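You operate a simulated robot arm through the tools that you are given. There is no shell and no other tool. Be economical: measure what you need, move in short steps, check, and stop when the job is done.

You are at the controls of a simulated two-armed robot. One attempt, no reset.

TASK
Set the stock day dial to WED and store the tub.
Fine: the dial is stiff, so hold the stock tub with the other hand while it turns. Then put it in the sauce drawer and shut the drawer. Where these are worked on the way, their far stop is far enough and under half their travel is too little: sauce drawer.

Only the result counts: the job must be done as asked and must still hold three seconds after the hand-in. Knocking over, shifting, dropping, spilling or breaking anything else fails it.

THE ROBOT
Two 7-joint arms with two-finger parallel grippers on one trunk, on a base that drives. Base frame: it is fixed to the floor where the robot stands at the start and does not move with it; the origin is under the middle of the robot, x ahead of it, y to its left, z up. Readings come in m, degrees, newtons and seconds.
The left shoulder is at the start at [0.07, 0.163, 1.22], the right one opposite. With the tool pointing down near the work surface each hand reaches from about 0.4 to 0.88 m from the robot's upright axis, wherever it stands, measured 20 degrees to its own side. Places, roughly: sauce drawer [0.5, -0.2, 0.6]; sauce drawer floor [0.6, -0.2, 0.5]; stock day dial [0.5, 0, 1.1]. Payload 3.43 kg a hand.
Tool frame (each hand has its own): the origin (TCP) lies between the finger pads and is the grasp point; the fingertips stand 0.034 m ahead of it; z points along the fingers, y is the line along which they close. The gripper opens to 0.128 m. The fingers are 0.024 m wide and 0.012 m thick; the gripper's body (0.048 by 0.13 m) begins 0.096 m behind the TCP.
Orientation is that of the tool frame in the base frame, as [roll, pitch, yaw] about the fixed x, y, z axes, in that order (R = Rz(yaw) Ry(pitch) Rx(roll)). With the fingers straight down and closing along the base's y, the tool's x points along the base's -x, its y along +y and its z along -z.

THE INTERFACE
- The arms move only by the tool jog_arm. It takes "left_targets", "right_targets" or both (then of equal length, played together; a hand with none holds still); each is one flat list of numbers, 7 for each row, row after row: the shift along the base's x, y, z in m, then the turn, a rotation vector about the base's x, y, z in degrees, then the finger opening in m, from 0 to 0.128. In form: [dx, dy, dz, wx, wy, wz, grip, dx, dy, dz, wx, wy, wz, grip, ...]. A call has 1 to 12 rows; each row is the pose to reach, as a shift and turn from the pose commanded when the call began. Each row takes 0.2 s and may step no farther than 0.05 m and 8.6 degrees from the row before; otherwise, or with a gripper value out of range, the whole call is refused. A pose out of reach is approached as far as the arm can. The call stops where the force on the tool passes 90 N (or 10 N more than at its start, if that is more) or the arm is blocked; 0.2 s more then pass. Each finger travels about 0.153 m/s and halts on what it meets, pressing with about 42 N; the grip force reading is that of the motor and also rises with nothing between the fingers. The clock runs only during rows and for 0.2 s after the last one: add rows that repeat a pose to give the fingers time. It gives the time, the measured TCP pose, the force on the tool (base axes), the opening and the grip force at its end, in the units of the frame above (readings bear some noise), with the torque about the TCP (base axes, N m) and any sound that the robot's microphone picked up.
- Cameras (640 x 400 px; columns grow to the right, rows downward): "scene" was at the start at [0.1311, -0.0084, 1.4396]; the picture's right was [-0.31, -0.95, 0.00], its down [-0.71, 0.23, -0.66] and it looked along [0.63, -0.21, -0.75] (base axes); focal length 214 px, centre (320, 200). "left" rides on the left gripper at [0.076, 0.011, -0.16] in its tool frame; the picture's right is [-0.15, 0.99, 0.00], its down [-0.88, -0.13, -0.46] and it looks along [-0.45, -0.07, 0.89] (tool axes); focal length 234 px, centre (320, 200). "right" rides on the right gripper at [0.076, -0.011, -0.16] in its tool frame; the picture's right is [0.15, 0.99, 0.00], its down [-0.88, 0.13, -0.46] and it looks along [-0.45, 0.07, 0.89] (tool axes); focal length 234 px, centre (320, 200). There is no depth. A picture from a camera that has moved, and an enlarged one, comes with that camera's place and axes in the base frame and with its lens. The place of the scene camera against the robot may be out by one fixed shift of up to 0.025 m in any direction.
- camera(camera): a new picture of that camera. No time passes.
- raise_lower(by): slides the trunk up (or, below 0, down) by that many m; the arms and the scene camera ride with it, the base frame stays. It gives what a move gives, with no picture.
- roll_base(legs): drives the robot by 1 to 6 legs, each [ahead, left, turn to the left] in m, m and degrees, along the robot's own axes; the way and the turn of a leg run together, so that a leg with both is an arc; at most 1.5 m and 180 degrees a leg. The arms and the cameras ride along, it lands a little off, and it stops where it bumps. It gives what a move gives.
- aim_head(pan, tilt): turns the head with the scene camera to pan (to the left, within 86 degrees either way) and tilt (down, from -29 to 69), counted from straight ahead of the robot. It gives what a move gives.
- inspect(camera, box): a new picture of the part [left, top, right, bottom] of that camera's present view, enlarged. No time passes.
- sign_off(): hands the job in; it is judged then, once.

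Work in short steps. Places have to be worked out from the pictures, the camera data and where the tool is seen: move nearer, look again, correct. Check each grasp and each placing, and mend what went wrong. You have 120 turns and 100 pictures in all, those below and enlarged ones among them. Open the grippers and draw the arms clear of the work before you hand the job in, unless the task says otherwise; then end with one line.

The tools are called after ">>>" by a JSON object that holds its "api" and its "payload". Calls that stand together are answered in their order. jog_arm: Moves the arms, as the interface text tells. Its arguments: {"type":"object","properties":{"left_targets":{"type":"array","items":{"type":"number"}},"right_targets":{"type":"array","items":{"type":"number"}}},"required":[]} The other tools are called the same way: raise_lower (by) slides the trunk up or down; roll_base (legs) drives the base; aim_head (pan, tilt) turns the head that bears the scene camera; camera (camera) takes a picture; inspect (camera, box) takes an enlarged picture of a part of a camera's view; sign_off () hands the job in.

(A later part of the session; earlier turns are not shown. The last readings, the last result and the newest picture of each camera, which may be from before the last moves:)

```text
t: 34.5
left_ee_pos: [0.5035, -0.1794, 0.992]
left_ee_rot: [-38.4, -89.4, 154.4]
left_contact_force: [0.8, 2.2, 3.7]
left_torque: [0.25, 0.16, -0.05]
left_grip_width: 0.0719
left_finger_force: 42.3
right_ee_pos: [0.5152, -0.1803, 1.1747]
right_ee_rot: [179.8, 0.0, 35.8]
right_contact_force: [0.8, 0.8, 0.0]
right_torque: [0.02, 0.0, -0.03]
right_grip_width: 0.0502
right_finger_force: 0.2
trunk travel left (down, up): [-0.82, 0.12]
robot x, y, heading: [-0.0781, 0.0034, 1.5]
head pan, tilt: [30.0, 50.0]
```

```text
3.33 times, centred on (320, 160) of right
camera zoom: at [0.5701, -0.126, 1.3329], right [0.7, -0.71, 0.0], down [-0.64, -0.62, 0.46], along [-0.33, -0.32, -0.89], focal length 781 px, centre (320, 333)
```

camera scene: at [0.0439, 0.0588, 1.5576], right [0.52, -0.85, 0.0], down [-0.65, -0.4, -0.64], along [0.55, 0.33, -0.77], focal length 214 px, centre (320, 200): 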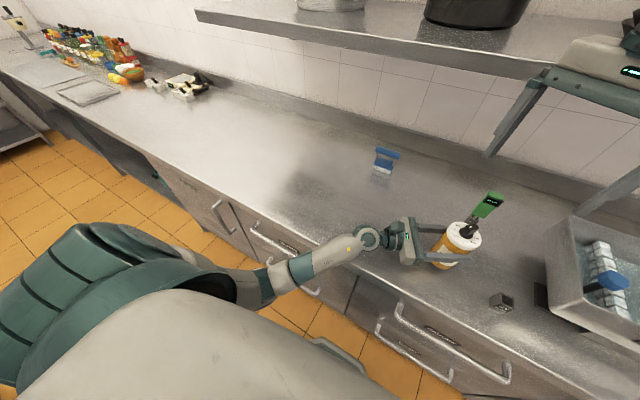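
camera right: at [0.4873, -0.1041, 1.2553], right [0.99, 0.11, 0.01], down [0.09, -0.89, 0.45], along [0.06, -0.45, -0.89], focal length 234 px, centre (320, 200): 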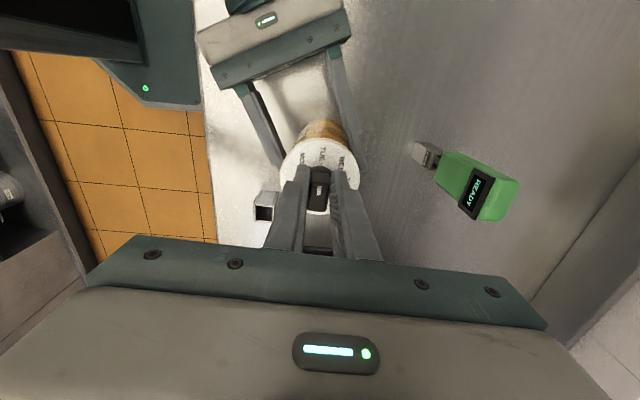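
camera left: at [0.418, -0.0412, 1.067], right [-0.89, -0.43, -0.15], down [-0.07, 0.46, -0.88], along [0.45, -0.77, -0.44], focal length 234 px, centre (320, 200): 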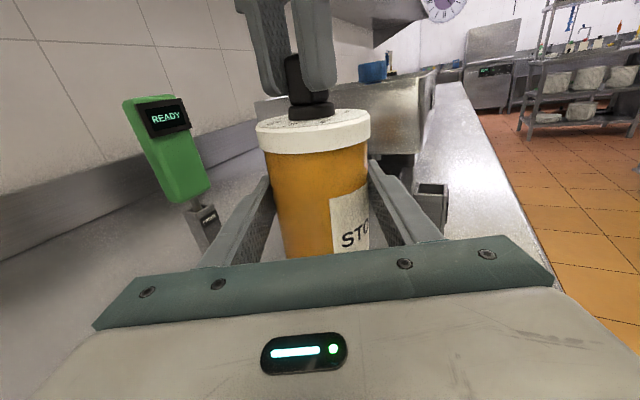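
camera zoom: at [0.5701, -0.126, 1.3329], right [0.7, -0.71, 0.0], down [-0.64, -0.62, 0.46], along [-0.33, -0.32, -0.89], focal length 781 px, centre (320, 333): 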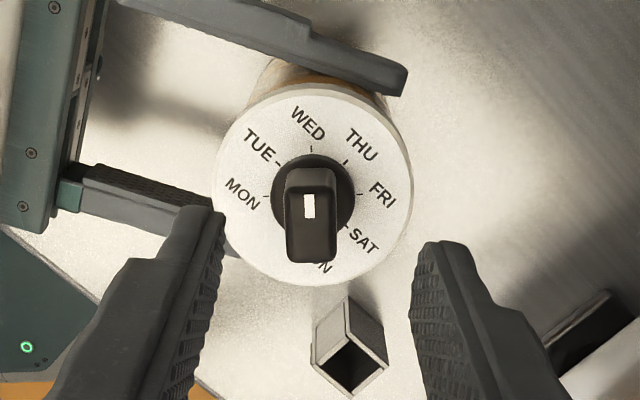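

The dial reads WED. Now I transfer the tub: the right hand takes it by the lid from above, while the left still holds it.

>>> {"api": "jog_arm", "payload": {"right_targets": [-0.004, -0.0015, 0, 0, 0, 0, 0.08, -0.008, -0.003, 0, 0, 0, 0, 0.128, -0.008, -0.003, 0, 0, 0, 0, 0.128, -0.008, -0.003, -0.03, 0, 0, 0, 0.128, -0.008, -0.003, -0.06, 0, 0, 0, 0.128, -0.008, -0.003, -0.09, 0, 0, 0, 0.128, -0.008, -0.003, -0.12, 0, 0, 0, 0.128, -0.008, -0.003, -0.142, 0, 0, 0, 0.128]}}

>>> {"api": "camera", "payload": {"camera": "right"}}

>>> {"api": "camera", "payload": {"camera": "left"}}

```text
t: 36.3
left_ee_pos: [0.5021, -0.1795, 0.9911]
left_ee_rot: [-39.4, -89.5, 155.6]
left_contact_force: [-0.4, 1.2, 4.1]
left_torque: [0.13, 0.35, -0.03]
left_grip_width: 0.0719
left_finger_force: 41.4
right_ee_pos: [0.4955, -0.201, 1.0452]
right_ee_rot: [179.9, -0.1, 36.0]
right_contact_force: [-0.6, -0.2, 0.7]
right_torque: [-0.03, -0.01, 0.0]
right_grip_width: 0.128
right_finger_force: 0.0
right hand out of reach, approached as far as the arm can: row 7, 8
trunk travel left (down, up): [-0.82, 0.12]
robot x, y, heading: [-0.0797, 0.0007, 1.3]
head pan, tilt: [30.0, 50.0]
```

```text
70 pictures are left
camera right: at [0.549, -0.1471, 1.2036], right [0.7, -0.71, 0.0], down [-0.64, -0.62, 0.46], along [-0.32, -0.32, -0.89], focal length 234 px, centre (320, 200)
```

right: 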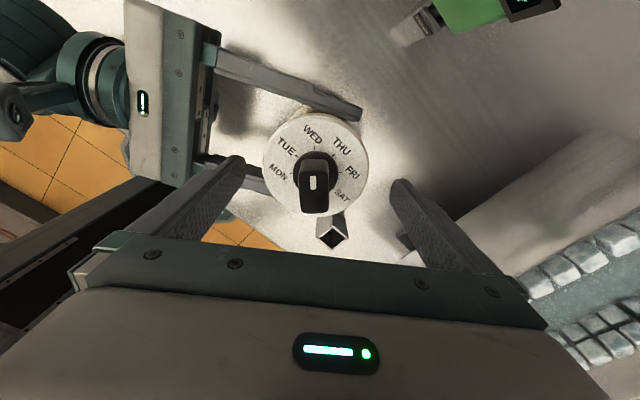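

```text
69 pictures are left
camera left: at [0.4215, -0.04, 1.0662], right [-0.89, -0.44, -0.15], down [-0.08, 0.46, -0.88], along [0.46, -0.77, -0.44], focal length 234 px, centre (320, 200)
```

left: 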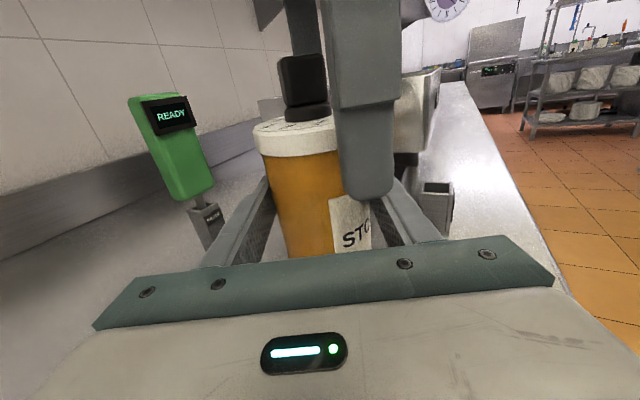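

The right hand stopped short at (0.4955, −0.201) by reach. I bring the tub to it with the left hand: lift 6 mm, shift (−0.010, −0.018), set down.

>>> {"api": "jog_arm", "payload": {"left_targets": [0, 0, 0.006, 0, 0, 0, 0.05, 0, 0, 0.008, 0, 0, 0, 0.05, -0.005, -0.009, 0.008, 0, 0, 0, 0.05, -0.01, -0.018, 0.008, 0, 0, 0, 0.05, -0.01, -0.018, 0.004, 0, 0, 0, 0.05, -0.01, -0.018, 0.0, 0, 0, 0, 0.05]}}

>>> {"api": "camera", "payload": {"camera": "right"}}

```text
t: 37.7
left_ee_pos: [0.4931, -0.1981, 0.9916]
left_ee_rot: [-41.7, -89.5, 157.9]
left_contact_force: [-1.0, 0.4, -5.1]
left_torque: [0.02, 0.01, 0.03]
left_grip_width: 0.0715
left_finger_force: 42.5
right_ee_pos: [0.496, -0.2014, 1.0441]
right_ee_rot: [-179.9, -0.1, 36.0]
right_contact_force: [0.4, 0.0, 1.0]
right_torque: [0.03, 0.01, -0.02]
right_grip_width: 0.1281
right_finger_force: 0.2
trunk travel left (down, up): [-0.82, 0.12]
robot x, y, heading: [-0.077, 0.0013, 1.4]
head pan, tilt: [30.0, 50.0]
```

```text
68 pictures are left
camera right: at [0.5501, -0.1476, 1.2033], right [0.7, -0.71, 0.0], down [-0.64, -0.62, 0.46], along [-0.33, -0.32, -0.89], focal length 234 px, centre (320, 200)
```

right: 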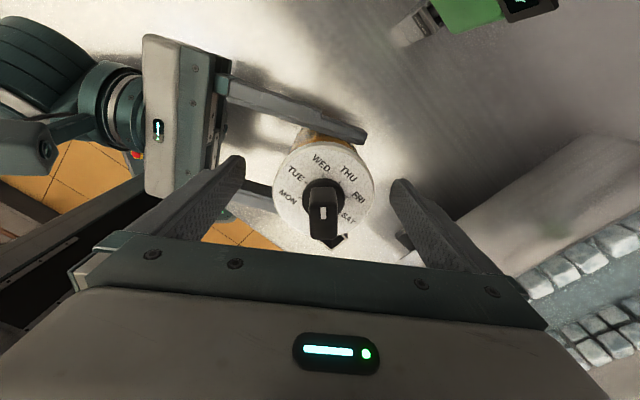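

The tub is now centred under the right hand. Close the right fingers on the lid.

>>> {"api": "jog_arm", "payload": {"right_targets": [0, 0, 0, 0, 0, 0, 0.11, 0, 0, 0, 0, 0, 0, 0.09, 0, 0, 0, 0, 0, 0, 0.075, 0, 0, 0, 0, 0, 0, 0.06, 0, 0, 0, 0, 0, 0, 0.05, 0, 0, 0, 0, 0, 0, 0.05]}}

>>> {"api": "camera", "payload": {"camera": "left"}}

```text
t: 39.1
left_ee_pos: [0.4932, -0.1985, 0.992]
left_ee_rot: [-43.4, -89.6, 159.6]
left_contact_force: [-22.6, 25.1, 1.0]
left_torque: [-0.07, -0.48, -0.16]
left_grip_width: 0.0717
left_finger_force: 42.1
right_ee_pos: [0.4975, -0.2042, 1.0456]
right_ee_rot: [179.7, -0.1, 36.0]
right_contact_force: [22.6, -26.1, -2.1]
right_torque: [-1.29, -0.72, 0.14]
right_grip_width: 0.0726
right_finger_force: 42.4
trunk travel left (down, up): [-0.82, 0.12]
robot x, y, heading: [-0.0782, 0.0059, 1.2]
head pan, tilt: [30.0, 50.0]
```

```text
67 pictures are left
camera left: at [0.4121, -0.0579, 1.0669], right [-0.89, -0.44, -0.15], down [-0.08, 0.46, -0.88], along [0.46, -0.77, -0.44], focal length 234 px, centre (320, 200)
```

left: 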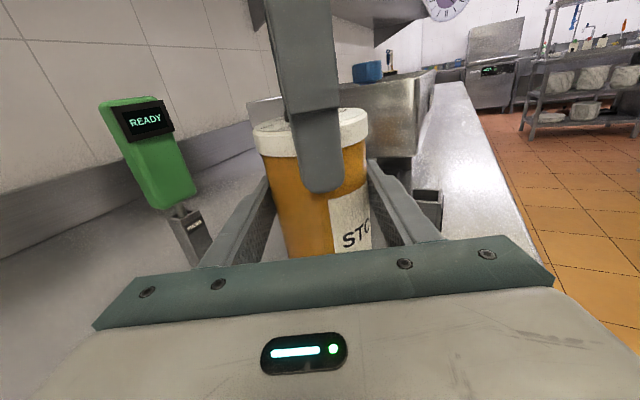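

Gripped. Open the left hand and draw it straight back.

>>> {"api": "jog_arm", "payload": {"left_targets": [0, 0, 0, 0, 0, 0, 0.08, 0, 0, 0, 0, 0, 0, 0.11, 0, 0, 0, 0, 0, 0, 0.128, -0.01, 0.022, 0, 0, 0, 0, 0.128, -0.025, 0.055, 0, 0, 0, 0, 0.128, -0.042, 0.091, 0, 0, 0, 0, 0.128, -0.06, 0.13, 0.01, 0, 0, 0, 0.128, -0.08, 0.17, 0.03, 0, 0, 0, 0.128, -0.09, 0.2, 0.06, 0, 0, 0, 0.128]}}

>>> {"api": "camera", "payload": {"camera": "right"}}

>>> {"api": "camera", "payload": {"camera": "left"}}

```text
t: 41.1
left_ee_pos: [0.4054, 0.0041, 1.051]
left_ee_rot: [-38.9, -89.5, 155.0]
left_contact_force: [0.5, 0.2, -0.2]
left_torque: [-0.01, -0.03, 0.01]
left_grip_width: 0.128
left_finger_force: 0.1
right_ee_pos: [0.4945, -0.202, 1.0449]
right_ee_rot: [180.0, 0.0, 35.8]
right_contact_force: [0.4, 0.1, 0.8]
right_torque: [0.02, -0.02, 0.02]
right_grip_width: 0.0725
right_finger_force: 42.0
trunk travel left (down, up): [-0.82, 0.12]
robot x, y, heading: [-0.0804, 0.0017, 1.1]
head pan, tilt: [30.0, 50.0]
```

```text
66 pictures are left
camera right: at [0.5497, -0.1471, 1.2035], right [0.7, -0.72, 0.0], down [-0.64, -0.62, 0.46], along [-0.33, -0.32, -0.89], focal length 234 px, centre (320, 200)
```

right: 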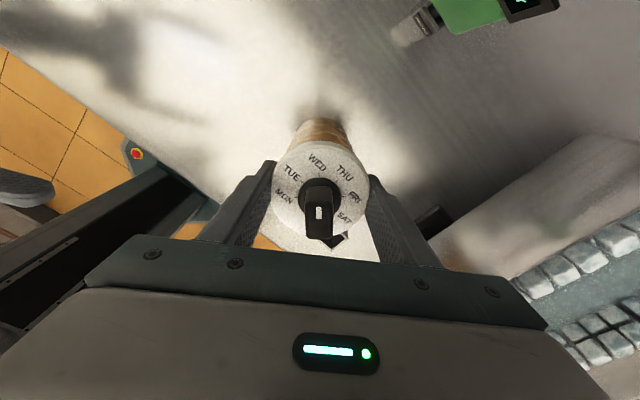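

```text
65 pictures are left
camera left: at [0.3243, 0.1435, 1.1265], right [-0.89, -0.44, -0.15], down [-0.08, 0.46, -0.88], along [0.46, -0.77, -0.44], focal length 234 px, centre (320, 200)
```

left: 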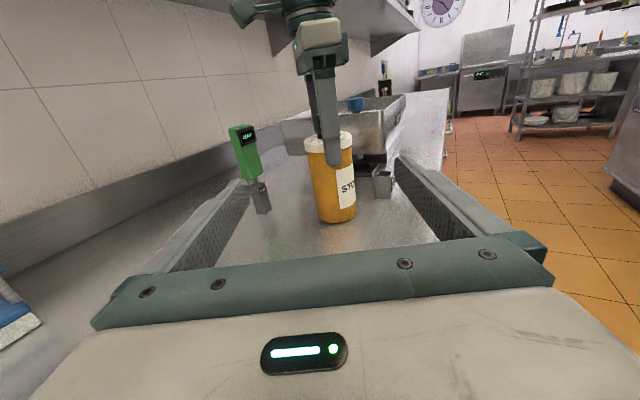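

The tub is held by the right hand alone. Lift it clear.

>>> {"api": "jog_arm", "payload": {"right_targets": [0, 0, 0.02, 0, 0, 0, 0.05, 0, -0.01, 0.05, 0, 0, 0, 0.05, 0, -0.02, 0.09, 0, 0, 0, 0.05, 0, -0.03, 0.13, 0, 0, 0, 0.05, -0.02, -0.04, 0.17, 0, 0, 0, 0.05, -0.04, -0.05, 0.2, 0, 0, 0, 0.05]}}

>>> {"api": "camera", "payload": {"camera": "left"}}

```text
t: 42.5
left_ee_pos: [0.4041, 0.0021, 1.0534]
left_ee_rot: [-45.1, -89.3, 161.4]
left_contact_force: [0.1, -0.4, 0.3]
left_torque: [-0.02, -0.01, 0.05]
left_grip_width: 0.128
left_finger_force: 0.1
right_ee_pos: [0.4542, -0.2511, 1.2471]
right_ee_rot: [179.9, -0.1, 36.0]
right_contact_force: [-0.4, -0.4, -5.8]
right_torque: [0.03, -0.01, 0.01]
right_grip_width: 0.0725
right_finger_force: 42.0
trunk travel left (down, up): [-0.82, 0.12]
robot x, y, heading: [-0.0762, 0.0007, 1.6]
head pan, tilt: [30.0, 50.0]
```

```text
64 pictures are left
camera left: at [0.3227, 0.1428, 1.1272], right [-0.89, -0.44, -0.15], down [-0.07, 0.46, -0.88], along [0.46, -0.77, -0.44], focal length 234 px, centre (320, 200)
```

left: 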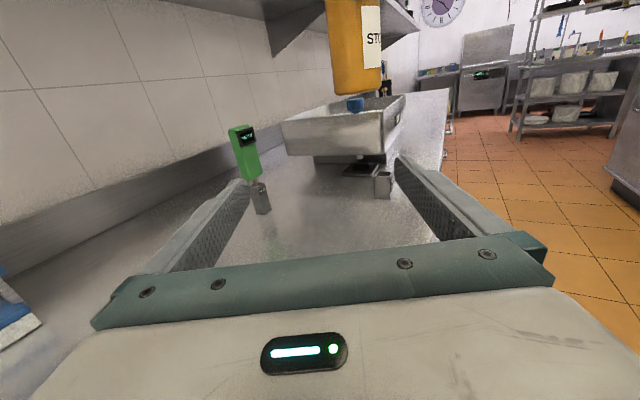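

Back the base off 0.35 m and 0.28 m to the right, squaring the heading, then look at the drawer.

>>> {"api": "roll_base", "payload": {"legs": [[-0.35, 0, 0], [0, -0.28, -1.4]]}}

>>> {"api": "aim_head", "payload": {"pan": 5, "tilt": 45}}

>>> {"api": "camera", "payload": {"camera": "scene"}}

```text
t: 46.3
left_ee_pos: [0.059, -0.2903, 1.0517]
left_ee_rot: [-35.9, -89.4, 151.0]
left_contact_force: [0.4, -0.6, 0.0]
left_torque: [0.02, -0.02, -0.03]
left_grip_width: 0.1283
left_finger_force: 0.1
right_ee_pos: [0.1028, -0.5463, 1.2469]
right_ee_rot: [179.9, 0.1, 34.8]
right_contact_force: [-0.1, 0.1, -5.5]
right_torque: [0.03, 0.01, -0.01]
right_grip_width: 0.072
right_finger_force: 42.2
trunk travel left (down, up): [-0.82, 0.12]
robot x, y, heading: [-0.4285, -0.2846, 0.2]
head pan, tilt: [30.0, 50.0]
```

```text
t: 47.2
left_ee_pos: [0.0588, -0.2931, 1.051]
left_ee_rot: [-42.5, -89.5, 157.5]
left_contact_force: [0.6, -0.1, 0.2]
left_torque: [-0.04, -0.01, 0.01]
left_grip_width: 0.128
left_finger_force: 0.0
right_ee_pos: [0.1049, -0.5474, 1.246]
right_ee_rot: [180.0, -0.1, 34.9]
right_contact_force: [-0.9, 0.2, -5.0]
right_torque: [-0.01, -0.01, 0.04]
right_grip_width: 0.0721
right_finger_force: 42.2
trunk travel left (down, up): [-0.82, 0.12]
robot x, y, heading: [-0.4225, -0.2864, 0.3]
head pan, tilt: [5.0, 45.0]
```

```text
63 pictures are left
camera scene: at [-0.2873, -0.2611, 1.5645], right [0.09, -1.0, 0.0], down [-0.7, -0.06, -0.71], along [0.7, 0.07, -0.71], focal length 214 px, centre (320, 200)
```

scene: 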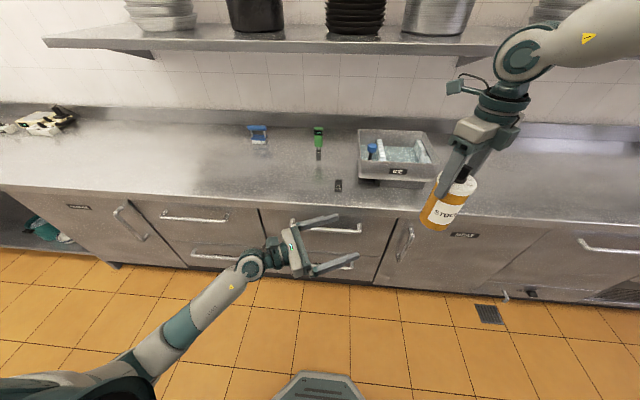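

Handle bar: y from −0.06 to −0.39, x≈0.31, z≈0.775. Lower the trunk 0.3 and turn the left hand to face forward.

>>> {"api": "raise_lower", "payload": {"by": -0.28}}

>>> {"api": "jog_arm", "payload": {"left_targets": [0, 0.015, 0, 0, 0, 8.2, 0.128, 0, 0.03, 0, 0, 0, 16.4, 0.128, 0, 0.045, 0, 0, 0, 24.6, 0.128, 0, 0.06, 0, 0, 0, 32.8, 0.128, 0, 0.07, 0, 0, 0, 41, 0.128, 0, 0.08, 0, 0, 0, 49.2, 0.128, 0, 0.09, 0, 0, 0, 57.4, 0.128, 0, 0.09, 0, 0, 0, 65, 0.128], "right_targets": [0, 0, 0.02, 0, 0, 0, 0.05, 0, 0, 0.04, 0, 0, 0, 0.05, 0, 0, 0.06, 0, 0, 0, 0.05, 0, 0, 0.08, 0, 0, 0, 0.05, 0, 0, 0.1, 0, 0, 0, 0.05, 0, 0, 0.12, 0, 0, 0, 0.05, 0, 0, 0.14, 0, 0, 0, 0.05, 0, 0, 0.15, 0, 0, 0, 0.05]}}

>>> {"api": "camera", "payload": {"camera": "scene"}}

```text
t: 50.0
left_ee_pos: [0.0599, -0.2919, 0.7712]
left_ee_rot: [-42.5, -89.5, 157.7]
left_contact_force: [0.1, -1.0, 0.6]
left_torque: [0.01, 0.02, 0.04]
left_grip_width: 0.128
left_finger_force: 0.0
right_ee_pos: [0.1041, -0.5473, 0.9664]
right_ee_rot: [179.8, 0.1, 34.9]
right_contact_force: [-0.2, 0.4, -5.8]
right_torque: [0.0, -0.01, 0.02]
right_grip_width: 0.0721
right_finger_force: 42.0
trunk travel left (down, up): [-0.54, 0.4]
robot x, y, heading: [-0.4241, -0.2835, 0.1]
head pan, tilt: [5.0, 45.0]
```

```text
t: 51.6
left_ee_pos: [0.0788, -0.1759, 0.7816]
left_ee_rot: [-77.7, -76.1, -117.1]
left_contact_force: [-0.1, -0.5, 0.3]
left_torque: [0.03, 0.09, 0.05]
left_grip_width: 0.1278
left_finger_force: 0.1
right_ee_pos: [0.1089, -0.5468, 1.0959]
right_ee_rot: [-179.8, 0.3, 34.6]
right_contact_force: [-2.3, -2.3, -4.0]
right_torque: [0.12, -0.12, 0.0]
right_grip_width: 0.072
right_finger_force: 42.0
trunk travel left (down, up): [-0.54, 0.4]
robot x, y, heading: [-0.4279, -0.2872, 0.1]
head pan, tilt: [5.0, 45.0]
stopped in row 7 (left hand): the arm was blocked; the commanded pose is now the measured one
```

```text
62 pictures are left
camera scene: at [-0.2801, -0.2594, 1.2854], right [0.09, -1.0, 0.0], down [-0.71, -0.06, -0.7], along [0.7, 0.06, -0.71], focal length 214 px, centre (320, 200)
```

scene: 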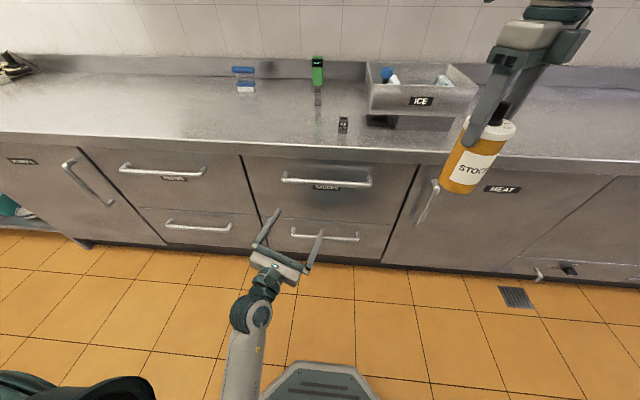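

The yaw got most of the way (tool now points ahead, 15° right of straight). Next I roll the hand 90° so the fingers close vertically.

>>> {"api": "jog_arm", "payload": {"left_targets": [0, 0, 0, 8.2, 0, 0, 0.128, 0, 0, 0, 16.4, 0, 0, 0.128, 0, 0, 0, 24.6, 0, 0, 0.128, 0, 0, 0, 32.8, 0, 0, 0.128, 0, 0, 0, 41, 0, 0, 0.128, 0, 0, 0, 49.2, 0, 0, 0.128, 0, 0, 0, 57.4, 0, 0, 0.128, 0, 0, 0, 65.6, 0, 0, 0.128, 0, 0, 0, 73.8, 0, 0, 0.128, 0, 0, 0, 82, 0, 0, 0.128, 0, 0, 0, 90, 0, 0, 0.128]}}

>>> {"api": "camera", "payload": {"camera": "left"}}

```text
t: 52.9
left_ee_pos: [0.0762, -0.1535, 0.7594]
left_ee_rot: [-101.1, -26.2, -99.6]
left_contact_force: [-1.0, 0.3, 0.4]
left_torque: [0.01, 0.0, 0.02]
left_grip_width: 0.128
left_finger_force: 0.1
right_ee_pos: [0.1151, -0.5449, 1.0912]
right_ee_rot: [-179.6, 0.7, 34.8]
right_contact_force: [-2.1, -1.0, -4.8]
right_torque: [-0.02, -0.12, 0.01]
right_grip_width: 0.0722
right_finger_force: 41.7
trunk travel left (down, up): [-0.54, 0.4]
robot x, y, heading: [-0.4262, -0.2854, 0.3]
head pan, tilt: [5.0, 45.0]
stopped in row 6 (left hand): the arm was blocked; the commanded pose is now the measured one
```

```text
61 pictures are left
camera left: at [-0.0896, -0.1839, 0.8107], right [-0.24, -0.26, -0.94], down [-0.27, 0.94, -0.19], along [0.93, 0.2, -0.29], focal length 234 px, centre (320, 200)
```

left: 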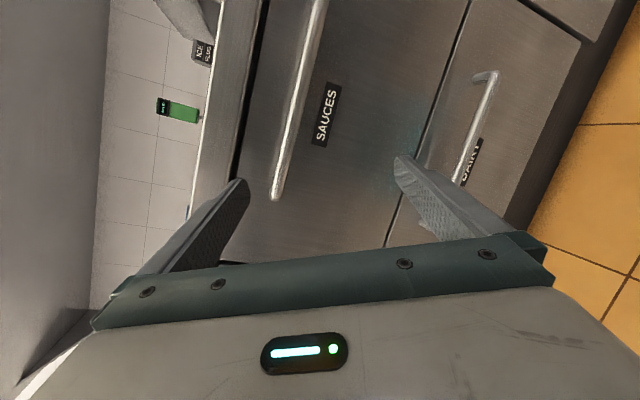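

The hand faces ahead, rolled ~65° of 90. I move it nearer the handle while trying the rest of the roll.

>>> {"api": "jog_arm", "payload": {"left_targets": [0.025, -0.008, 0.002, 3, 0, 0, 0.128, 0.05, -0.016, 0.004, 6, 0, 0, 0.128, 0.075, -0.024, 0.006, 9, 0, 0, 0.128, 0.1, -0.03, 0.008, 12, 0, 0, 0.128, 0.12, -0.034, 0.01, 16, 0, 0, 0.128, 0.12, -0.034, 0.01, 20, 0, 0, 0.128]}}

>>> {"api": "camera", "payload": {"camera": "left"}}

>>> {"api": "camera", "payload": {"camera": "scene"}}

```text
t: 53.6
left_ee_pos: [0.1062, -0.1309, 0.7269]
left_ee_rot: [-106.4, -9.3, -100.8]
left_contact_force: [0.1, 0.8, -0.1]
left_torque: [-0.03, -0.03, -0.03]
left_grip_width: 0.1282
left_finger_force: 0.0
left hand out of reach, approached as far as the arm can: row 3
right_ee_pos: [0.1068, -0.5457, 1.093]
right_ee_rot: [-179.8, 0.3, 34.8]
right_contact_force: [0.5, 0.5, -7.0]
right_torque: [-0.04, 0.07, -0.03]
right_grip_width: 0.072
right_finger_force: 42.4
trunk travel left (down, up): [-0.54, 0.4]
robot x, y, heading: [-0.4281, -0.2838, 0.1]
head pan, tilt: [5.0, 45.0]
stopped in row 3 (left hand): the arm was blocked; the commanded pose is now the measured one
```

```text
60 pictures are left
camera left: at [-0.061, -0.168, 0.7721], right [-0.27, 0.04, -0.96], down [-0.22, 0.97, 0.11], along [0.94, 0.24, -0.26], focal length 234 px, centre (320, 200)
```

left: 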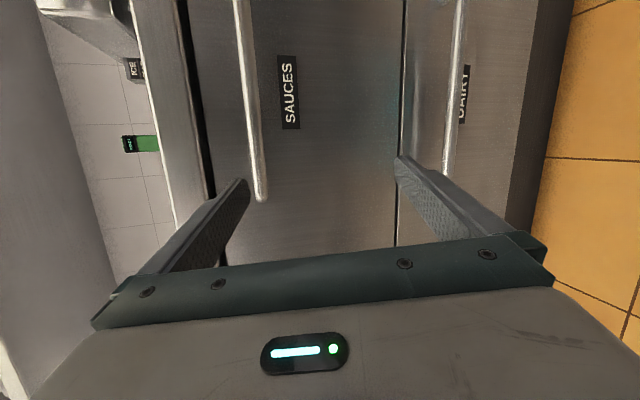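

```text
59 pictures are left
camera scene: at [-0.2833, -0.2599, 1.2828], right [0.09, -1.0, 0.0], down [-0.71, -0.06, -0.7], along [0.7, 0.06, -0.71], focal length 214 px, centre (320, 200)
```

scene: 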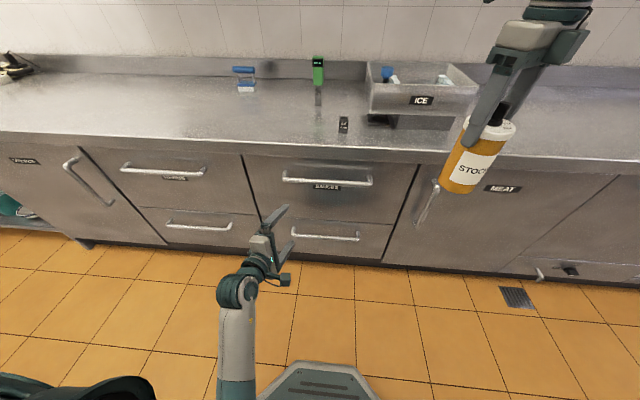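

Orientation is now good (fingers close vertically); the arm itself is cramped, so I use the trunk and base to bring the hand to the bar (bar z≈0.763, x≈0.32).

>>> {"api": "raise_lower", "payload": {"by": 0.036}}

>>> {"api": "roll_base", "payload": {"legs": [[0, -0.06, 0], [0.12, 0, 0]]}}

>>> {"api": "camera", "payload": {"camera": "left"}}

>>> {"api": "camera", "payload": {"camera": "scene"}}

```text
t: 54.4
left_ee_pos: [0.1031, -0.1315, 0.7649]
left_ee_rot: [-106.0, -9.3, -100.7]
left_contact_force: [-0.5, 0.6, 0.7]
left_torque: [0.0, 0.0, -0.02]
left_grip_width: 0.128
left_finger_force: 0.1
right_ee_pos: [0.1014, -0.5472, 1.1342]
right_ee_rot: [-180.0, 0.0, 34.7]
right_contact_force: [0.6, 0.0, -5.0]
right_torque: [0.04, -0.01, -0.02]
right_grip_width: 0.0722
right_finger_force: 42.0
trunk travel left (down, up): [-0.576, 0.364]
robot x, y, heading: [-0.4275, -0.2844, 0.4]
head pan, tilt: [5.0, 45.0]
```

```text
t: 56.2
left_ee_pos: [0.2224, -0.1922, 0.7656]
left_ee_rot: [-106.1, -9.2, -100.8]
left_contact_force: [-0.2, 0.2, -0.8]
left_torque: [-0.01, -0.01, 0.01]
left_grip_width: 0.128
left_finger_force: 0.0
right_ee_pos: [0.223, -0.6063, 1.1352]
right_ee_rot: [179.9, 0.0, 34.8]
right_contact_force: [0.3, -0.2, -5.5]
right_torque: [-0.01, 0.0, -0.01]
right_grip_width: 0.0722
right_finger_force: 41.9
trunk travel left (down, up): [-0.576, 0.364]
robot x, y, heading: [-0.3063, -0.345, 0.0]
head pan, tilt: [5.0, 45.0]
```

```text
58 pictures are left
camera left: at [0.0564, -0.2289, 0.8107], right [-0.27, 0.04, -0.96], down [-0.22, 0.97, 0.11], along [0.94, 0.24, -0.25], focal length 234 px, centre (320, 200)
```

left: 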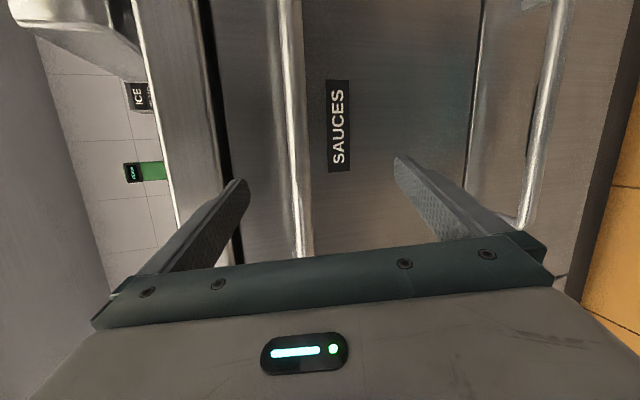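

```text
57 pictures are left
camera scene: at [-0.1677, -0.3204, 1.3205], right [0.09, -1.0, 0.0], down [-0.7, -0.06, -0.71], along [0.7, 0.06, -0.71], focal length 214 px, centre (320, 200)
```

scene: 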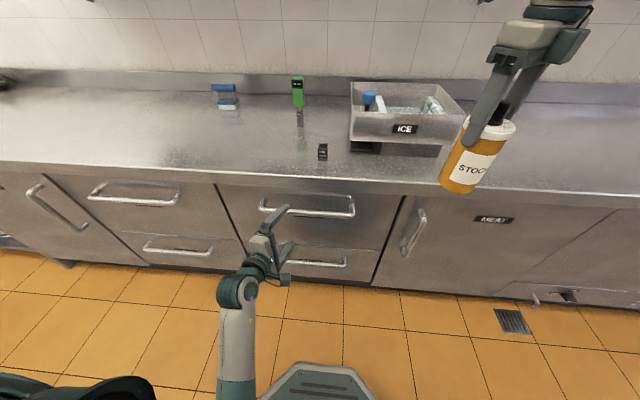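

The bar lies between the fingers' lines. Narrow the opening to 0.07 and drive forward 8 cm.

>>> {"api": "jog_arm", "payload": {"left_targets": [0, 0, 0, 0, 0, 0, 0.1, 0, 0, 0, 0, 0, 0, 0.07, 0, 0, 0, 0, 0, 0, 0.07]}}

>>> {"api": "roll_base", "payload": {"legs": [[0.075, 0, 0]]}}

>>> {"api": "camera", "payload": {"camera": "left"}}

```text
t: 57.0
left_ee_pos: [0.2216, -0.1926, 0.7664]
left_ee_rot: [-106.0, -9.2, -100.8]
left_contact_force: [-0.5, 0.5, 0.7]
left_torque: [0.03, -0.03, -0.01]
left_grip_width: 0.0699
left_finger_force: 0.1
right_ee_pos: [0.2217, -0.6068, 1.1349]
right_ee_rot: [179.9, 0.0, 34.7]
right_contact_force: [0.5, -0.1, -5.3]
right_torque: [0.01, 0.0, 0.0]
right_grip_width: 0.0721
right_finger_force: 41.8
trunk travel left (down, up): [-0.576, 0.364]
robot x, y, heading: [-0.3043, -0.3416, 0.1]
head pan, tilt: [5.0, 45.0]
```

```text
t: 58.0
left_ee_pos: [0.2983, -0.1902, 0.7657]
left_ee_rot: [-106.0, -9.2, -101.0]
left_contact_force: [-13.7, -0.5, 1.4]
left_torque: [0.0, -0.53, 0.06]
left_grip_width: 0.0687
left_finger_force: 0.0
right_ee_pos: [0.2976, -0.6084, 1.1364]
right_ee_rot: [180.0, 0.0, 34.8]
right_contact_force: [0.0, 0.0, -4.6]
right_torque: [0.04, -0.03, 0.05]
right_grip_width: 0.0723
right_finger_force: 41.9
trunk travel left (down, up): [-0.576, 0.364]
robot x, y, heading: [-0.232, -0.3457, 0.0]
head pan, tilt: [5.0, 45.0]
```

```text
56 pictures are left
camera left: at [0.1314, -0.2289, 0.8115], right [-0.27, 0.04, -0.96], down [-0.22, 0.97, 0.11], along [0.94, 0.24, -0.25], focal length 234 px, centre (320, 200)
```

left: 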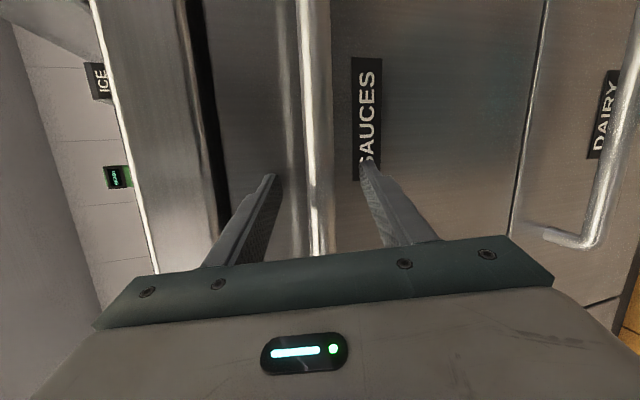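

Fingertips touch the drawer front with the bar between them. Close.

>>> {"api": "jog_arm", "payload": {"left_targets": [-0.004, 0, 0, 0, 0, 0, 0.04, -0.004, 0, 0, 0, 0, 0, 0.015, -0.004, 0, 0, 0, 0, 0, 0.0, -0.004, 0, 0, 0, 0, 0, 0.0]}}

>>> {"api": "camera", "payload": {"camera": "left"}}

```text
t: 59.0
left_ee_pos: [0.296, -0.1894, 0.766]
left_ee_rot: [-105.9, -9.1, -100.8]
left_contact_force: [6.9, 2.2, 7.7]
left_torque: [1.42, -0.07, -0.18]
left_grip_width: 0.0238
left_finger_force: 44.8
right_ee_pos: [0.2989, -0.6074, 1.1332]
right_ee_rot: [-179.9, 0.1, 34.8]
right_contact_force: [0.9, -0.3, -5.3]
right_torque: [0.01, -0.01, 0.0]
right_grip_width: 0.0719
right_finger_force: 42.1
trunk travel left (down, up): [-0.576, 0.364]
robot x, y, heading: [-0.2304, -0.3414, 0.4]
head pan, tilt: [5.0, 45.0]
```

```text
55 pictures are left
camera left: at [0.129, -0.2284, 0.811], right [-0.27, 0.04, -0.96], down [-0.22, 0.97, 0.11], along [0.94, 0.24, -0.25], focal length 234 px, centre (320, 200)
```

left: 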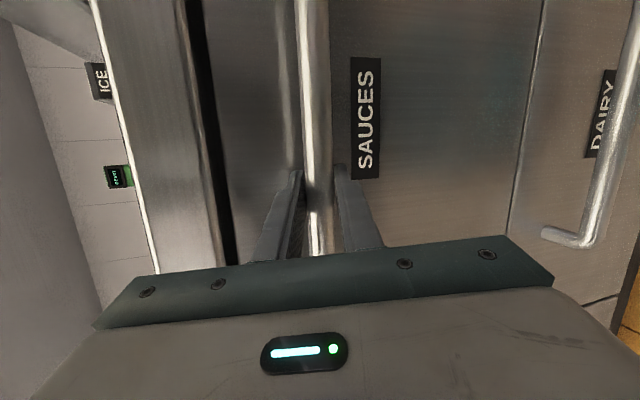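

Gripped on the bar (0.024). Pull by driving back 12 cm and check.

>>> {"api": "roll_base", "payload": {"legs": [[-0.12, 0, 0]]}}

>>> {"api": "camera", "payload": {"camera": "scene"}}

```text
t: 60.3
left_ee_pos: [0.1754, -0.1914, 0.7652]
left_ee_rot: [-106.0, -9.1, -100.8]
left_contact_force: [2.6, 2.1, 8.8]
left_torque: [1.05, -0.3, -0.16]
left_grip_width: 0.0239
left_finger_force: 45.2
right_ee_pos: [0.1789, -0.6079, 1.135]
right_ee_rot: [180.0, 0.1, 34.7]
right_contact_force: [0.2, -0.3, -4.8]
right_torque: [-0.02, -0.03, -0.05]
right_grip_width: 0.0718
right_finger_force: 42.0
trunk travel left (down, up): [-0.576, 0.364]
robot x, y, heading: [-0.3489, -0.3464, -0.1]
head pan, tilt: [5.0, 45.0]
```

```text
54 pictures are left
camera scene: at [-0.212, -0.3209, 1.3206], right [0.09, -1.0, 0.0], down [-0.7, -0.06, -0.71], along [0.7, 0.06, -0.71], focal length 214 px, centre (320, 200)
```

scene: 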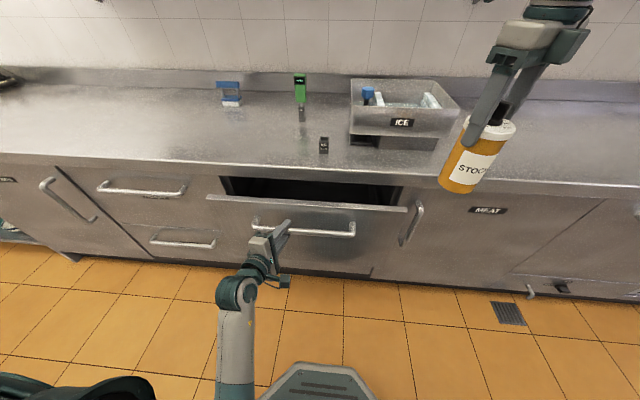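

It opens smoothly. Pull on, another 22 cm.

>>> {"api": "roll_base", "payload": {"legs": [[-0.22, 0, 0]]}}

>>> {"api": "camera", "payload": {"camera": "scene"}}

```text
t: 61.8
left_ee_pos: [-0.0017, -0.1913, 0.766]
left_ee_rot: [-106.1, -8.9, -100.8]
left_contact_force: [-2.5, -0.4, 7.4]
left_torque: [1.16, 0.09, -1.3]
left_grip_width: 0.0241
left_finger_force: 45.0
right_ee_pos: [0.0015, -0.608, 1.1343]
right_ee_rot: [-179.9, 0.0, 34.9]
right_contact_force: [1.0, -0.5, -6.1]
right_torque: [0.01, -0.02, -0.01]
right_grip_width: 0.0721
right_finger_force: 41.3
trunk travel left (down, up): [-0.576, 0.364]
robot x, y, heading: [-0.5246, -0.3465, 0.1]
head pan, tilt: [5.0, 45.0]
stopped in leg 1: the robot was blocked; the commanded pose is now the measured one
```

```text
53 pictures are left
camera scene: at [-0.3882, -0.3217, 1.3203], right [0.09, -1.0, 0.0], down [-0.7, -0.06, -0.71], along [0.7, 0.06, -0.71], focal length 214 px, centre (320, 200)
```

scene: 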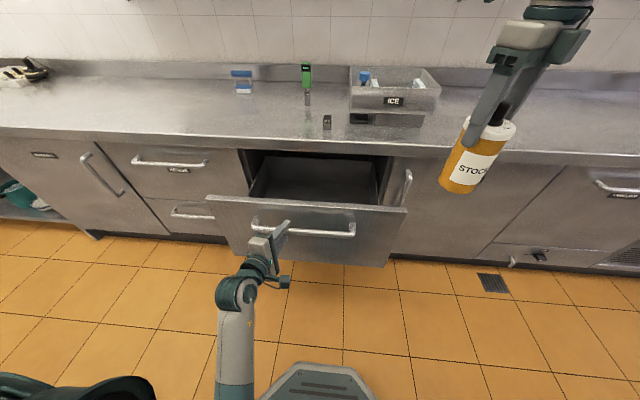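

The drawer is at its far stop (0.30 m). I open the left hand, back off a little, then shift the base left so the right hand faces the drawer.

>>> {"api": "jog_arm", "payload": {"left_targets": [0, 0, 0, 0, 0, 0, 0.04, 0, 0, 0, 0, 0, 0, 0.08, 0, 0, 0, 0, 0, 0, 0.1]}}

>>> {"api": "roll_base", "payload": {"legs": [[-0.12, 0, 0], [0, 0.26, 0]]}}

>>> {"api": "aim_head", "payload": {"pan": -10, "tilt": 45}}

>>> {"api": "camera", "payload": {"camera": "scene"}}

```text
t: 62.6
left_ee_pos: [0.0006, -0.1904, 0.7639]
left_ee_rot: [-106.2, -9.1, -100.6]
left_contact_force: [-1.0, 0.4, 0.2]
left_torque: [0.02, 0.01, 0.01]
left_grip_width: 0.0999
left_finger_force: 0.1
right_ee_pos: [0.0042, -0.6082, 1.1349]
right_ee_rot: [-179.9, 0.2, 34.9]
right_contact_force: [0.0, 0.3, -5.1]
right_torque: [-0.01, 0.02, 0.0]
right_grip_width: 0.0719
right_finger_force: 41.9
trunk travel left (down, up): [-0.576, 0.364]
robot x, y, heading: [-0.5228, -0.3437, 0.1]
head pan, tilt: [5.0, 45.0]
```

```text
t: 63.4
left_ee_pos: [0.0003, -0.1914, 0.7644]
left_ee_rot: [-106.3, -9.1, -100.6]
left_contact_force: [0.1, -0.5, 0.9]
left_torque: [0.0, -0.01, 0.01]
left_grip_width: 0.1001
left_finger_force: 0.0
right_ee_pos: [0.0043, -0.6081, 1.1331]
right_ee_rot: [-179.9, 0.2, 34.9]
right_contact_force: [-1.4, 0.4, -4.8]
right_torque: [-0.01, 0.01, 0.01]
right_grip_width: 0.0721
right_finger_force: 41.8
trunk travel left (down, up): [-0.576, 0.364]
robot x, y, heading: [-0.5215, -0.3435, 0.0]
head pan, tilt: [5.0, 45.0]
stopped in leg 1: the robot was blocked; the commanded pose is now the measured one
```

```text
t: 64.2
left_ee_pos: [-0.0016, -0.1906, 0.7626]
left_ee_rot: [-106.3, -9.1, -100.7]
left_contact_force: [0.1, -0.5, 0.7]
left_torque: [0.01, 0.02, 0.03]
left_grip_width: 0.0998
left_finger_force: 0.1
right_ee_pos: [0.0035, -0.6067, 1.1336]
right_ee_rot: [-179.9, 0.1, 35.0]
right_contact_force: [-0.1, 0.4, -4.7]
right_torque: [0.0, -0.03, 0.03]
right_grip_width: 0.0718
right_finger_force: 41.9
trunk travel left (down, up): [-0.576, 0.364]
robot x, y, heading: [-0.5237, -0.3445, 0.6]
head pan, tilt: [-10.0, 45.0]
```

```text
52 pictures are left
camera scene: at [-0.3873, -0.3425, 1.3205], right [-0.17, -0.99, 0.0], down [-0.7, 0.12, -0.71], along [0.7, -0.12, -0.71], focal length 214 px, centre (320, 200)
```

scene: 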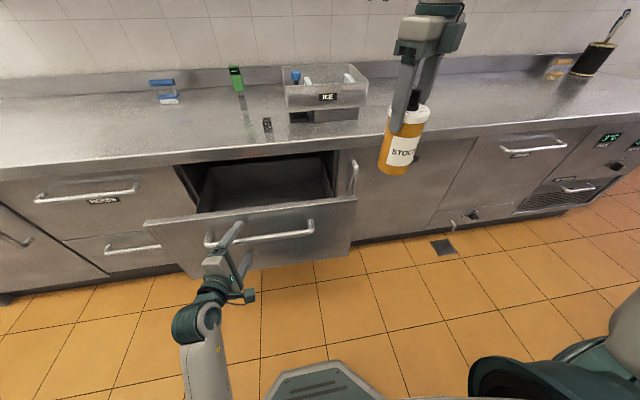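

The robot is blocked behind, so I can't back up; I draw the left hand off the bar with the arm instead.

>>> {"api": "jog_arm", "payload": {"left_targets": [-0.02, 0.005, 0.005, 0, 0, 0, 0.11, -0.04, 0.01, 0.01, 0, 0, 0, 0.11, -0.06, 0.015, 0.015, 0, 0, 0, 0.11, -0.08, 0.02, 0.02, 0, 0, 0, 0.11]}}

>>> {"api": "camera", "payload": {"camera": "left"}}

```text
t: 65.2
left_ee_pos: [-0.0689, -0.1723, 0.7655]
left_ee_rot: [-106.3, -9.1, -100.7]
left_contact_force: [-0.6, 0.3, 0.5]
left_torque: [0.01, 0.0, 0.0]
left_grip_width: 0.11
left_finger_force: 0.0
left hand out of reach, approached as far as the arm can: row 3, 4
right_ee_pos: [0.0024, -0.6075, 1.134]
right_ee_rot: [-179.9, 0.1, 34.9]
right_contact_force: [-0.5, 0.2, -6.2]
right_torque: [0.02, 0.0, 0.02]
right_grip_width: 0.0718
right_finger_force: 42.3
trunk travel left (down, up): [-0.576, 0.364]
robot x, y, heading: [-0.5269, -0.3426, 0.3]
head pan, tilt: [-10.0, 45.0]
```

```text
51 pictures are left
camera left: at [-0.2361, -0.2097, 0.8117], right [-0.27, 0.05, -0.96], down [-0.23, 0.97, 0.11], along [0.94, 0.25, -0.25], focal length 234 px, centre (320, 200)
```

left: 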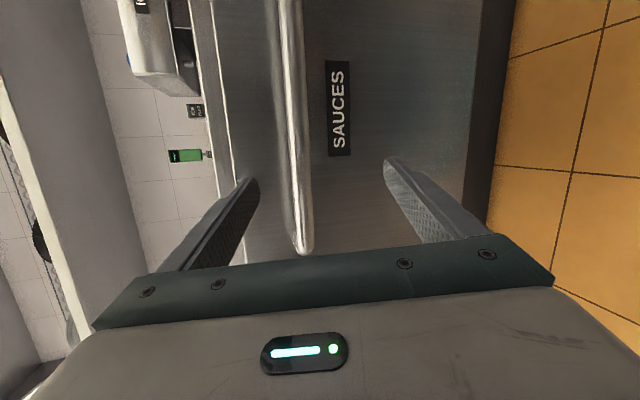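

The left hand is clear of the bar. Shift the base left 0.24 m.

>>> {"api": "roll_base", "payload": {"legs": [[0, 0.24, 0]]}}

>>> {"api": "camera", "payload": {"camera": "scene"}}

```text
t: 66.9
left_ee_pos: [-0.0691, 0.0643, 0.7656]
left_ee_rot: [-106.2, -9.1, -100.8]
left_contact_force: [-0.8, -0.2, -0.3]
left_torque: [0.0, -0.01, -0.02]
left_grip_width: 0.1099
left_finger_force: 0.0
right_ee_pos: [0.002, -0.3713, 1.1349]
right_ee_rot: [-179.9, 0.1, 34.8]
right_contact_force: [0.2, 0.5, -5.6]
right_torque: [-0.05, 0.01, 0.02]
right_grip_width: 0.0719
right_finger_force: 41.5
trunk travel left (down, up): [-0.576, 0.364]
robot x, y, heading: [-0.5209, -0.111, 0.0]
head pan, tilt: [-10.0, 45.0]
```

```text
50 pictures are left
camera scene: at [-0.3872, -0.105, 1.3205], right [-0.17, -0.99, 0.0], down [-0.7, 0.12, -0.71], along [0.7, -0.12, -0.71], focal length 214 px, centre (320, 200)
```

scene: 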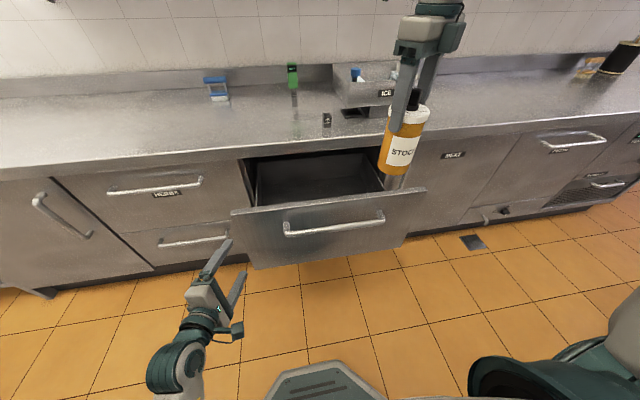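

The drawer is wide open; interior spans roughly y 0.03…−0.48, x 0.07…0.35. Carry the tub over it at (0.20, −0.23), still high.

>>> {"api": "jog_arm", "payload": {"right_targets": [0.025, 0.018, 0, 0, 0, 0, 0.05, 0.05, 0.036, 0, 0, 0, 0, 0.05, 0.075, 0.054, 0, 0, 0, 0, 0.05, 0.1, 0.072, 0, 0, 0, 0, 0.05, 0.125, 0.09, 0, 0, 0, 0, 0.05, 0.15, 0.108, 0, 0, 0, 0, 0.05, 0.175, 0.126, 0, 0, 0, 0, 0.05, 0.198, 0.14, 0, 0, 0, 0, 0.05]}}

>>> {"api": "camera", "payload": {"camera": "right"}}

```text
t: 68.7
left_ee_pos: [-0.0683, 0.0644, 0.7653]
left_ee_rot: [-106.3, -9.0, -100.8]
left_contact_force: [0.3, 0.7, 0.9]
left_torque: [0.01, 0.0, 0.02]
left_grip_width: 0.11
left_finger_force: 0.2
right_ee_pos: [0.1002, -0.305, 1.104]
right_ee_rot: [-179.9, 0.2, 34.7]
right_contact_force: [0.4, -1.1, -5.8]
right_torque: [0.0, 0.06, 0.02]
right_grip_width: 0.0719
right_finger_force: 41.7
right hand out of reach, approached as far as the arm can: row 4, 5, 6, 7, 8
trunk travel left (down, up): [-0.576, 0.364]
robot x, y, heading: [-0.5213, -0.1107, 0.0]
head pan, tilt: [-10.0, 45.0]
```

```text
49 pictures are left
camera right: at [0.1562, -0.2527, 1.2633], right [0.68, -0.73, 0.0], down [-0.65, -0.61, 0.46], along [-0.34, -0.31, -0.89], focal length 234 px, centre (320, 200)
```

right: 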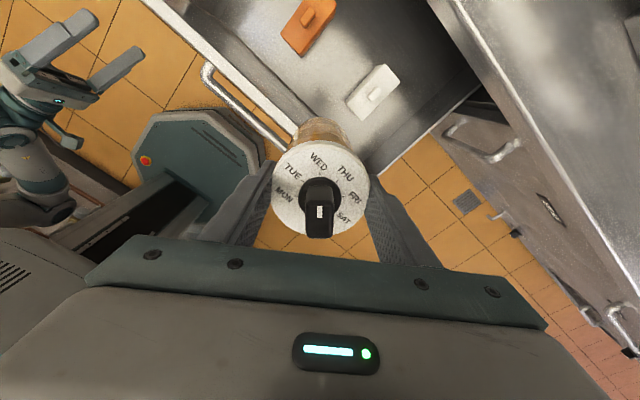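

There are an orange and a white item in the drawer near (0.23, −0.14) and (0.24, −0.39), to be avoided. I move the left hand aside, so the base can come nearer.

>>> {"api": "jog_arm", "payload": {"left_targets": [-0.01, 0.03, 0.0, 0, 0, 0, 0.11, -0.02, 0.06, 0.0, 0, 0, 0, 0.11, -0.03, 0.09, 0.0, 0, 0, 0, 0.11, -0.04, 0.12, 0.0, 0, 0, 0, 0.11, -0.04, 0.15, 0.0, 0, 0, 0, 0.11, -0.04, 0.18, 0.0, 0, 0, 0, 0.11]}}

>>> {"api": "camera", "payload": {"camera": "scene"}}

```text
t: 70.1
left_ee_pos: [-0.1096, 0.2447, 0.7666]
left_ee_rot: [-106.2, -9.2, -100.8]
left_contact_force: [0.2, -0.4, 0.0]
left_torque: [-0.03, 0.01, -0.02]
left_grip_width: 0.11
left_finger_force: 0.1
left hand out of reach, approached as far as the arm can: row 1, 2, 3
right_ee_pos: [0.0984, -0.3047, 1.1052]
right_ee_rot: [-179.9, 0.1, 34.8]
right_contact_force: [-0.5, -0.1, -5.7]
right_torque: [-0.02, -0.01, 0.01]
right_grip_width: 0.0718
right_finger_force: 41.8
trunk travel left (down, up): [-0.576, 0.364]
robot x, y, heading: [-0.5235, -0.1071, -0.1]
head pan, tilt: [-10.0, 45.0]
```

```text
48 pictures are left
camera scene: at [-0.3873, -0.1049, 1.3205], right [-0.17, -0.99, 0.0], down [-0.7, 0.12, -0.71], along [0.7, -0.12, -0.71], focal length 214 px, centre (320, 200)
```

scene: 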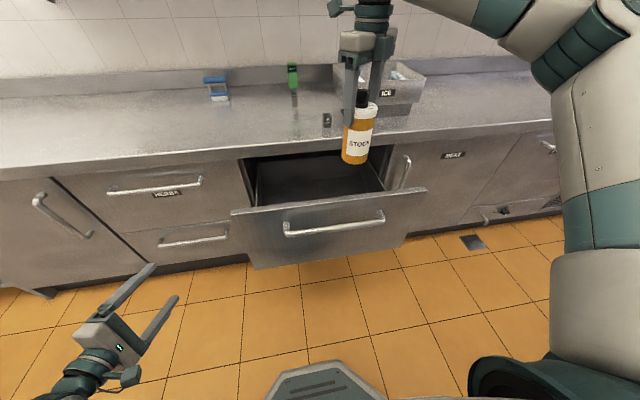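

Base forward 12 cm, then look down with the right camera.

>>> {"api": "roll_base", "payload": {"legs": [[0.12, 0, 0]]}}

>>> {"api": "camera", "payload": {"camera": "right"}}

>>> {"api": "aim_head", "payload": {"pan": -10, "tilt": 60}}

>>> {"api": "camera", "payload": {"camera": "scene"}}

```text
t: 71.3
left_ee_pos: [0.0104, 0.2429, 0.7675]
left_ee_rot: [-106.2, -9.1, -100.8]
left_contact_force: [0.1, 1.0, -0.4]
left_torque: [0.0, 0.0, 0.0]
left_grip_width: 0.1098
left_finger_force: 0.0
right_ee_pos: [0.2193, -0.3062, 1.1056]
right_ee_rot: [-179.9, 0.2, 34.7]
right_contact_force: [-0.4, 0.7, -5.7]
right_torque: [0.02, 0.04, -0.02]
right_grip_width: 0.0719
right_finger_force: 42.1
trunk travel left (down, up): [-0.576, 0.364]
robot x, y, heading: [-0.4016, -0.1061, -0.2]
head pan, tilt: [-10.0, 45.0]
```

```text
47 pictures are left
camera right: at [0.2745, -0.2541, 1.2639], right [0.68, -0.73, 0.0], down [-0.65, -0.61, 0.46], along [-0.34, -0.31, -0.89], focal length 234 px, centre (320, 200)
```

right: 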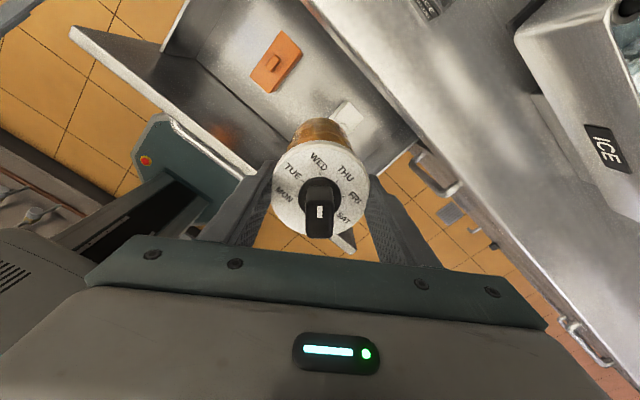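

```text
t: 72.1
left_ee_pos: [0.0105, 0.2422, 0.7666]
left_ee_rot: [-106.2, -9.2, -101.1]
left_contact_force: [-0.7, -0.1, -0.1]
left_torque: [-0.02, 0.01, 0.02]
left_grip_width: 0.1102
left_finger_force: 0.2
right_ee_pos: [0.2168, -0.3076, 1.1058]
right_ee_rot: [-179.8, 0.2, 34.6]
right_contact_force: [0.5, 0.2, -5.4]
right_torque: [-0.04, 0.0, -0.02]
right_grip_width: 0.0716
right_finger_force: 41.8
trunk travel left (down, up): [-0.576, 0.364]
robot x, y, heading: [-0.4016, -0.107, -0.1]
head pan, tilt: [-10.0, 60.0]
```

```text
46 pictures are left
camera scene: at [-0.2826, -0.1033, 1.3011], right [-0.17, -0.98, 0.0], down [-0.85, 0.15, -0.5], along [0.49, -0.09, -0.87], focal length 214 px, centre (320, 200)
```

scene: 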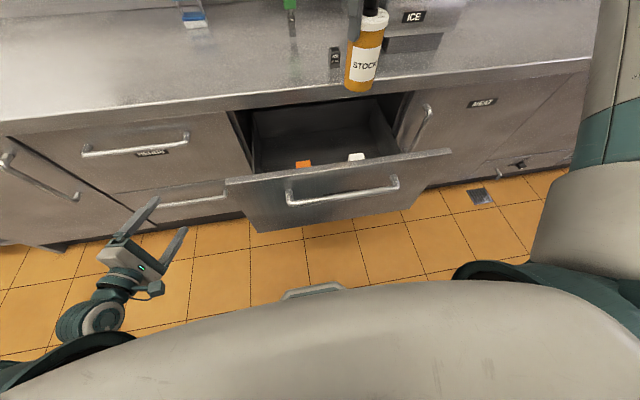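

Both items lie along x with a free lane between y≈−0.165 and −0.345. I centre the tub at (0.20, −0.255) and turn the hand so that the fingers open along x.

>>> {"api": "jog_arm", "payload": {"right_targets": [-0.003, 0.008, -0.01, 0, 0, 8, 0.05, -0.006, 0.016, -0.02, 0, 0, 16, 0.05, -0.009, 0.024, -0.03, 0, 0, 24, 0.05, -0.012, 0.032, -0.04, 0, 0, 32, 0.05, -0.015, 0.04, -0.05, 0, 0, 40, 0.05, -0.017, 0.048, -0.05, 0, 0, 48, 0.05, -0.017, 0.052, -0.05, 0, 0, 55, 0.05]}}

>>> {"api": "camera", "payload": {"camera": "right"}}

```text
t: 73.7
left_ee_pos: [0.0102, 0.243, 0.7666]
left_ee_rot: [-106.2, -9.1, -101.0]
left_contact_force: [-0.5, 1.0, -0.1]
left_torque: [0.0, 0.0, -0.03]
left_grip_width: 0.1097
left_finger_force: 0.1
right_ee_pos: [0.1889, -0.2762, 1.0663]
right_ee_rot: [-179.9, -0.1, 78.8]
right_contact_force: [-0.2, -0.7, -4.6]
right_torque: [0.0, 0.02, -0.04]
right_grip_width: 0.0719
right_finger_force: 41.7
right hand out of reach, approached as far as the arm can: row 2, 3, 4, 5, 6, 7
trunk travel left (down, up): [-0.576, 0.364]
robot x, y, heading: [-0.4012, -0.1051, -0.1]
head pan, tilt: [-10.0, 60.0]
```

```text
45 pictures are left
camera right: at [0.1928, -0.1999, 1.2253], right [1.0, -0.05, 0.0], down [-0.04, -0.89, 0.45], along [-0.02, -0.45, -0.89], focal length 234 px, centre (320, 200)
```

right: 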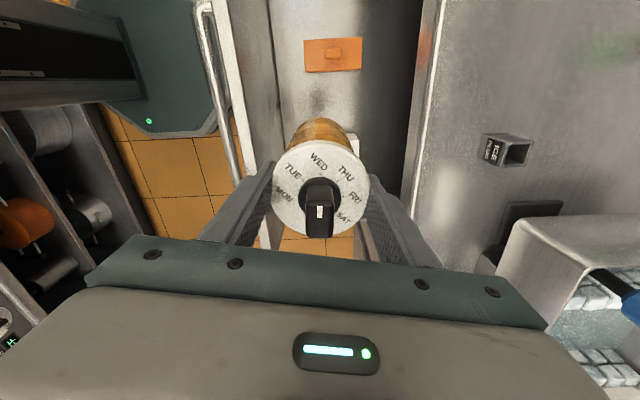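

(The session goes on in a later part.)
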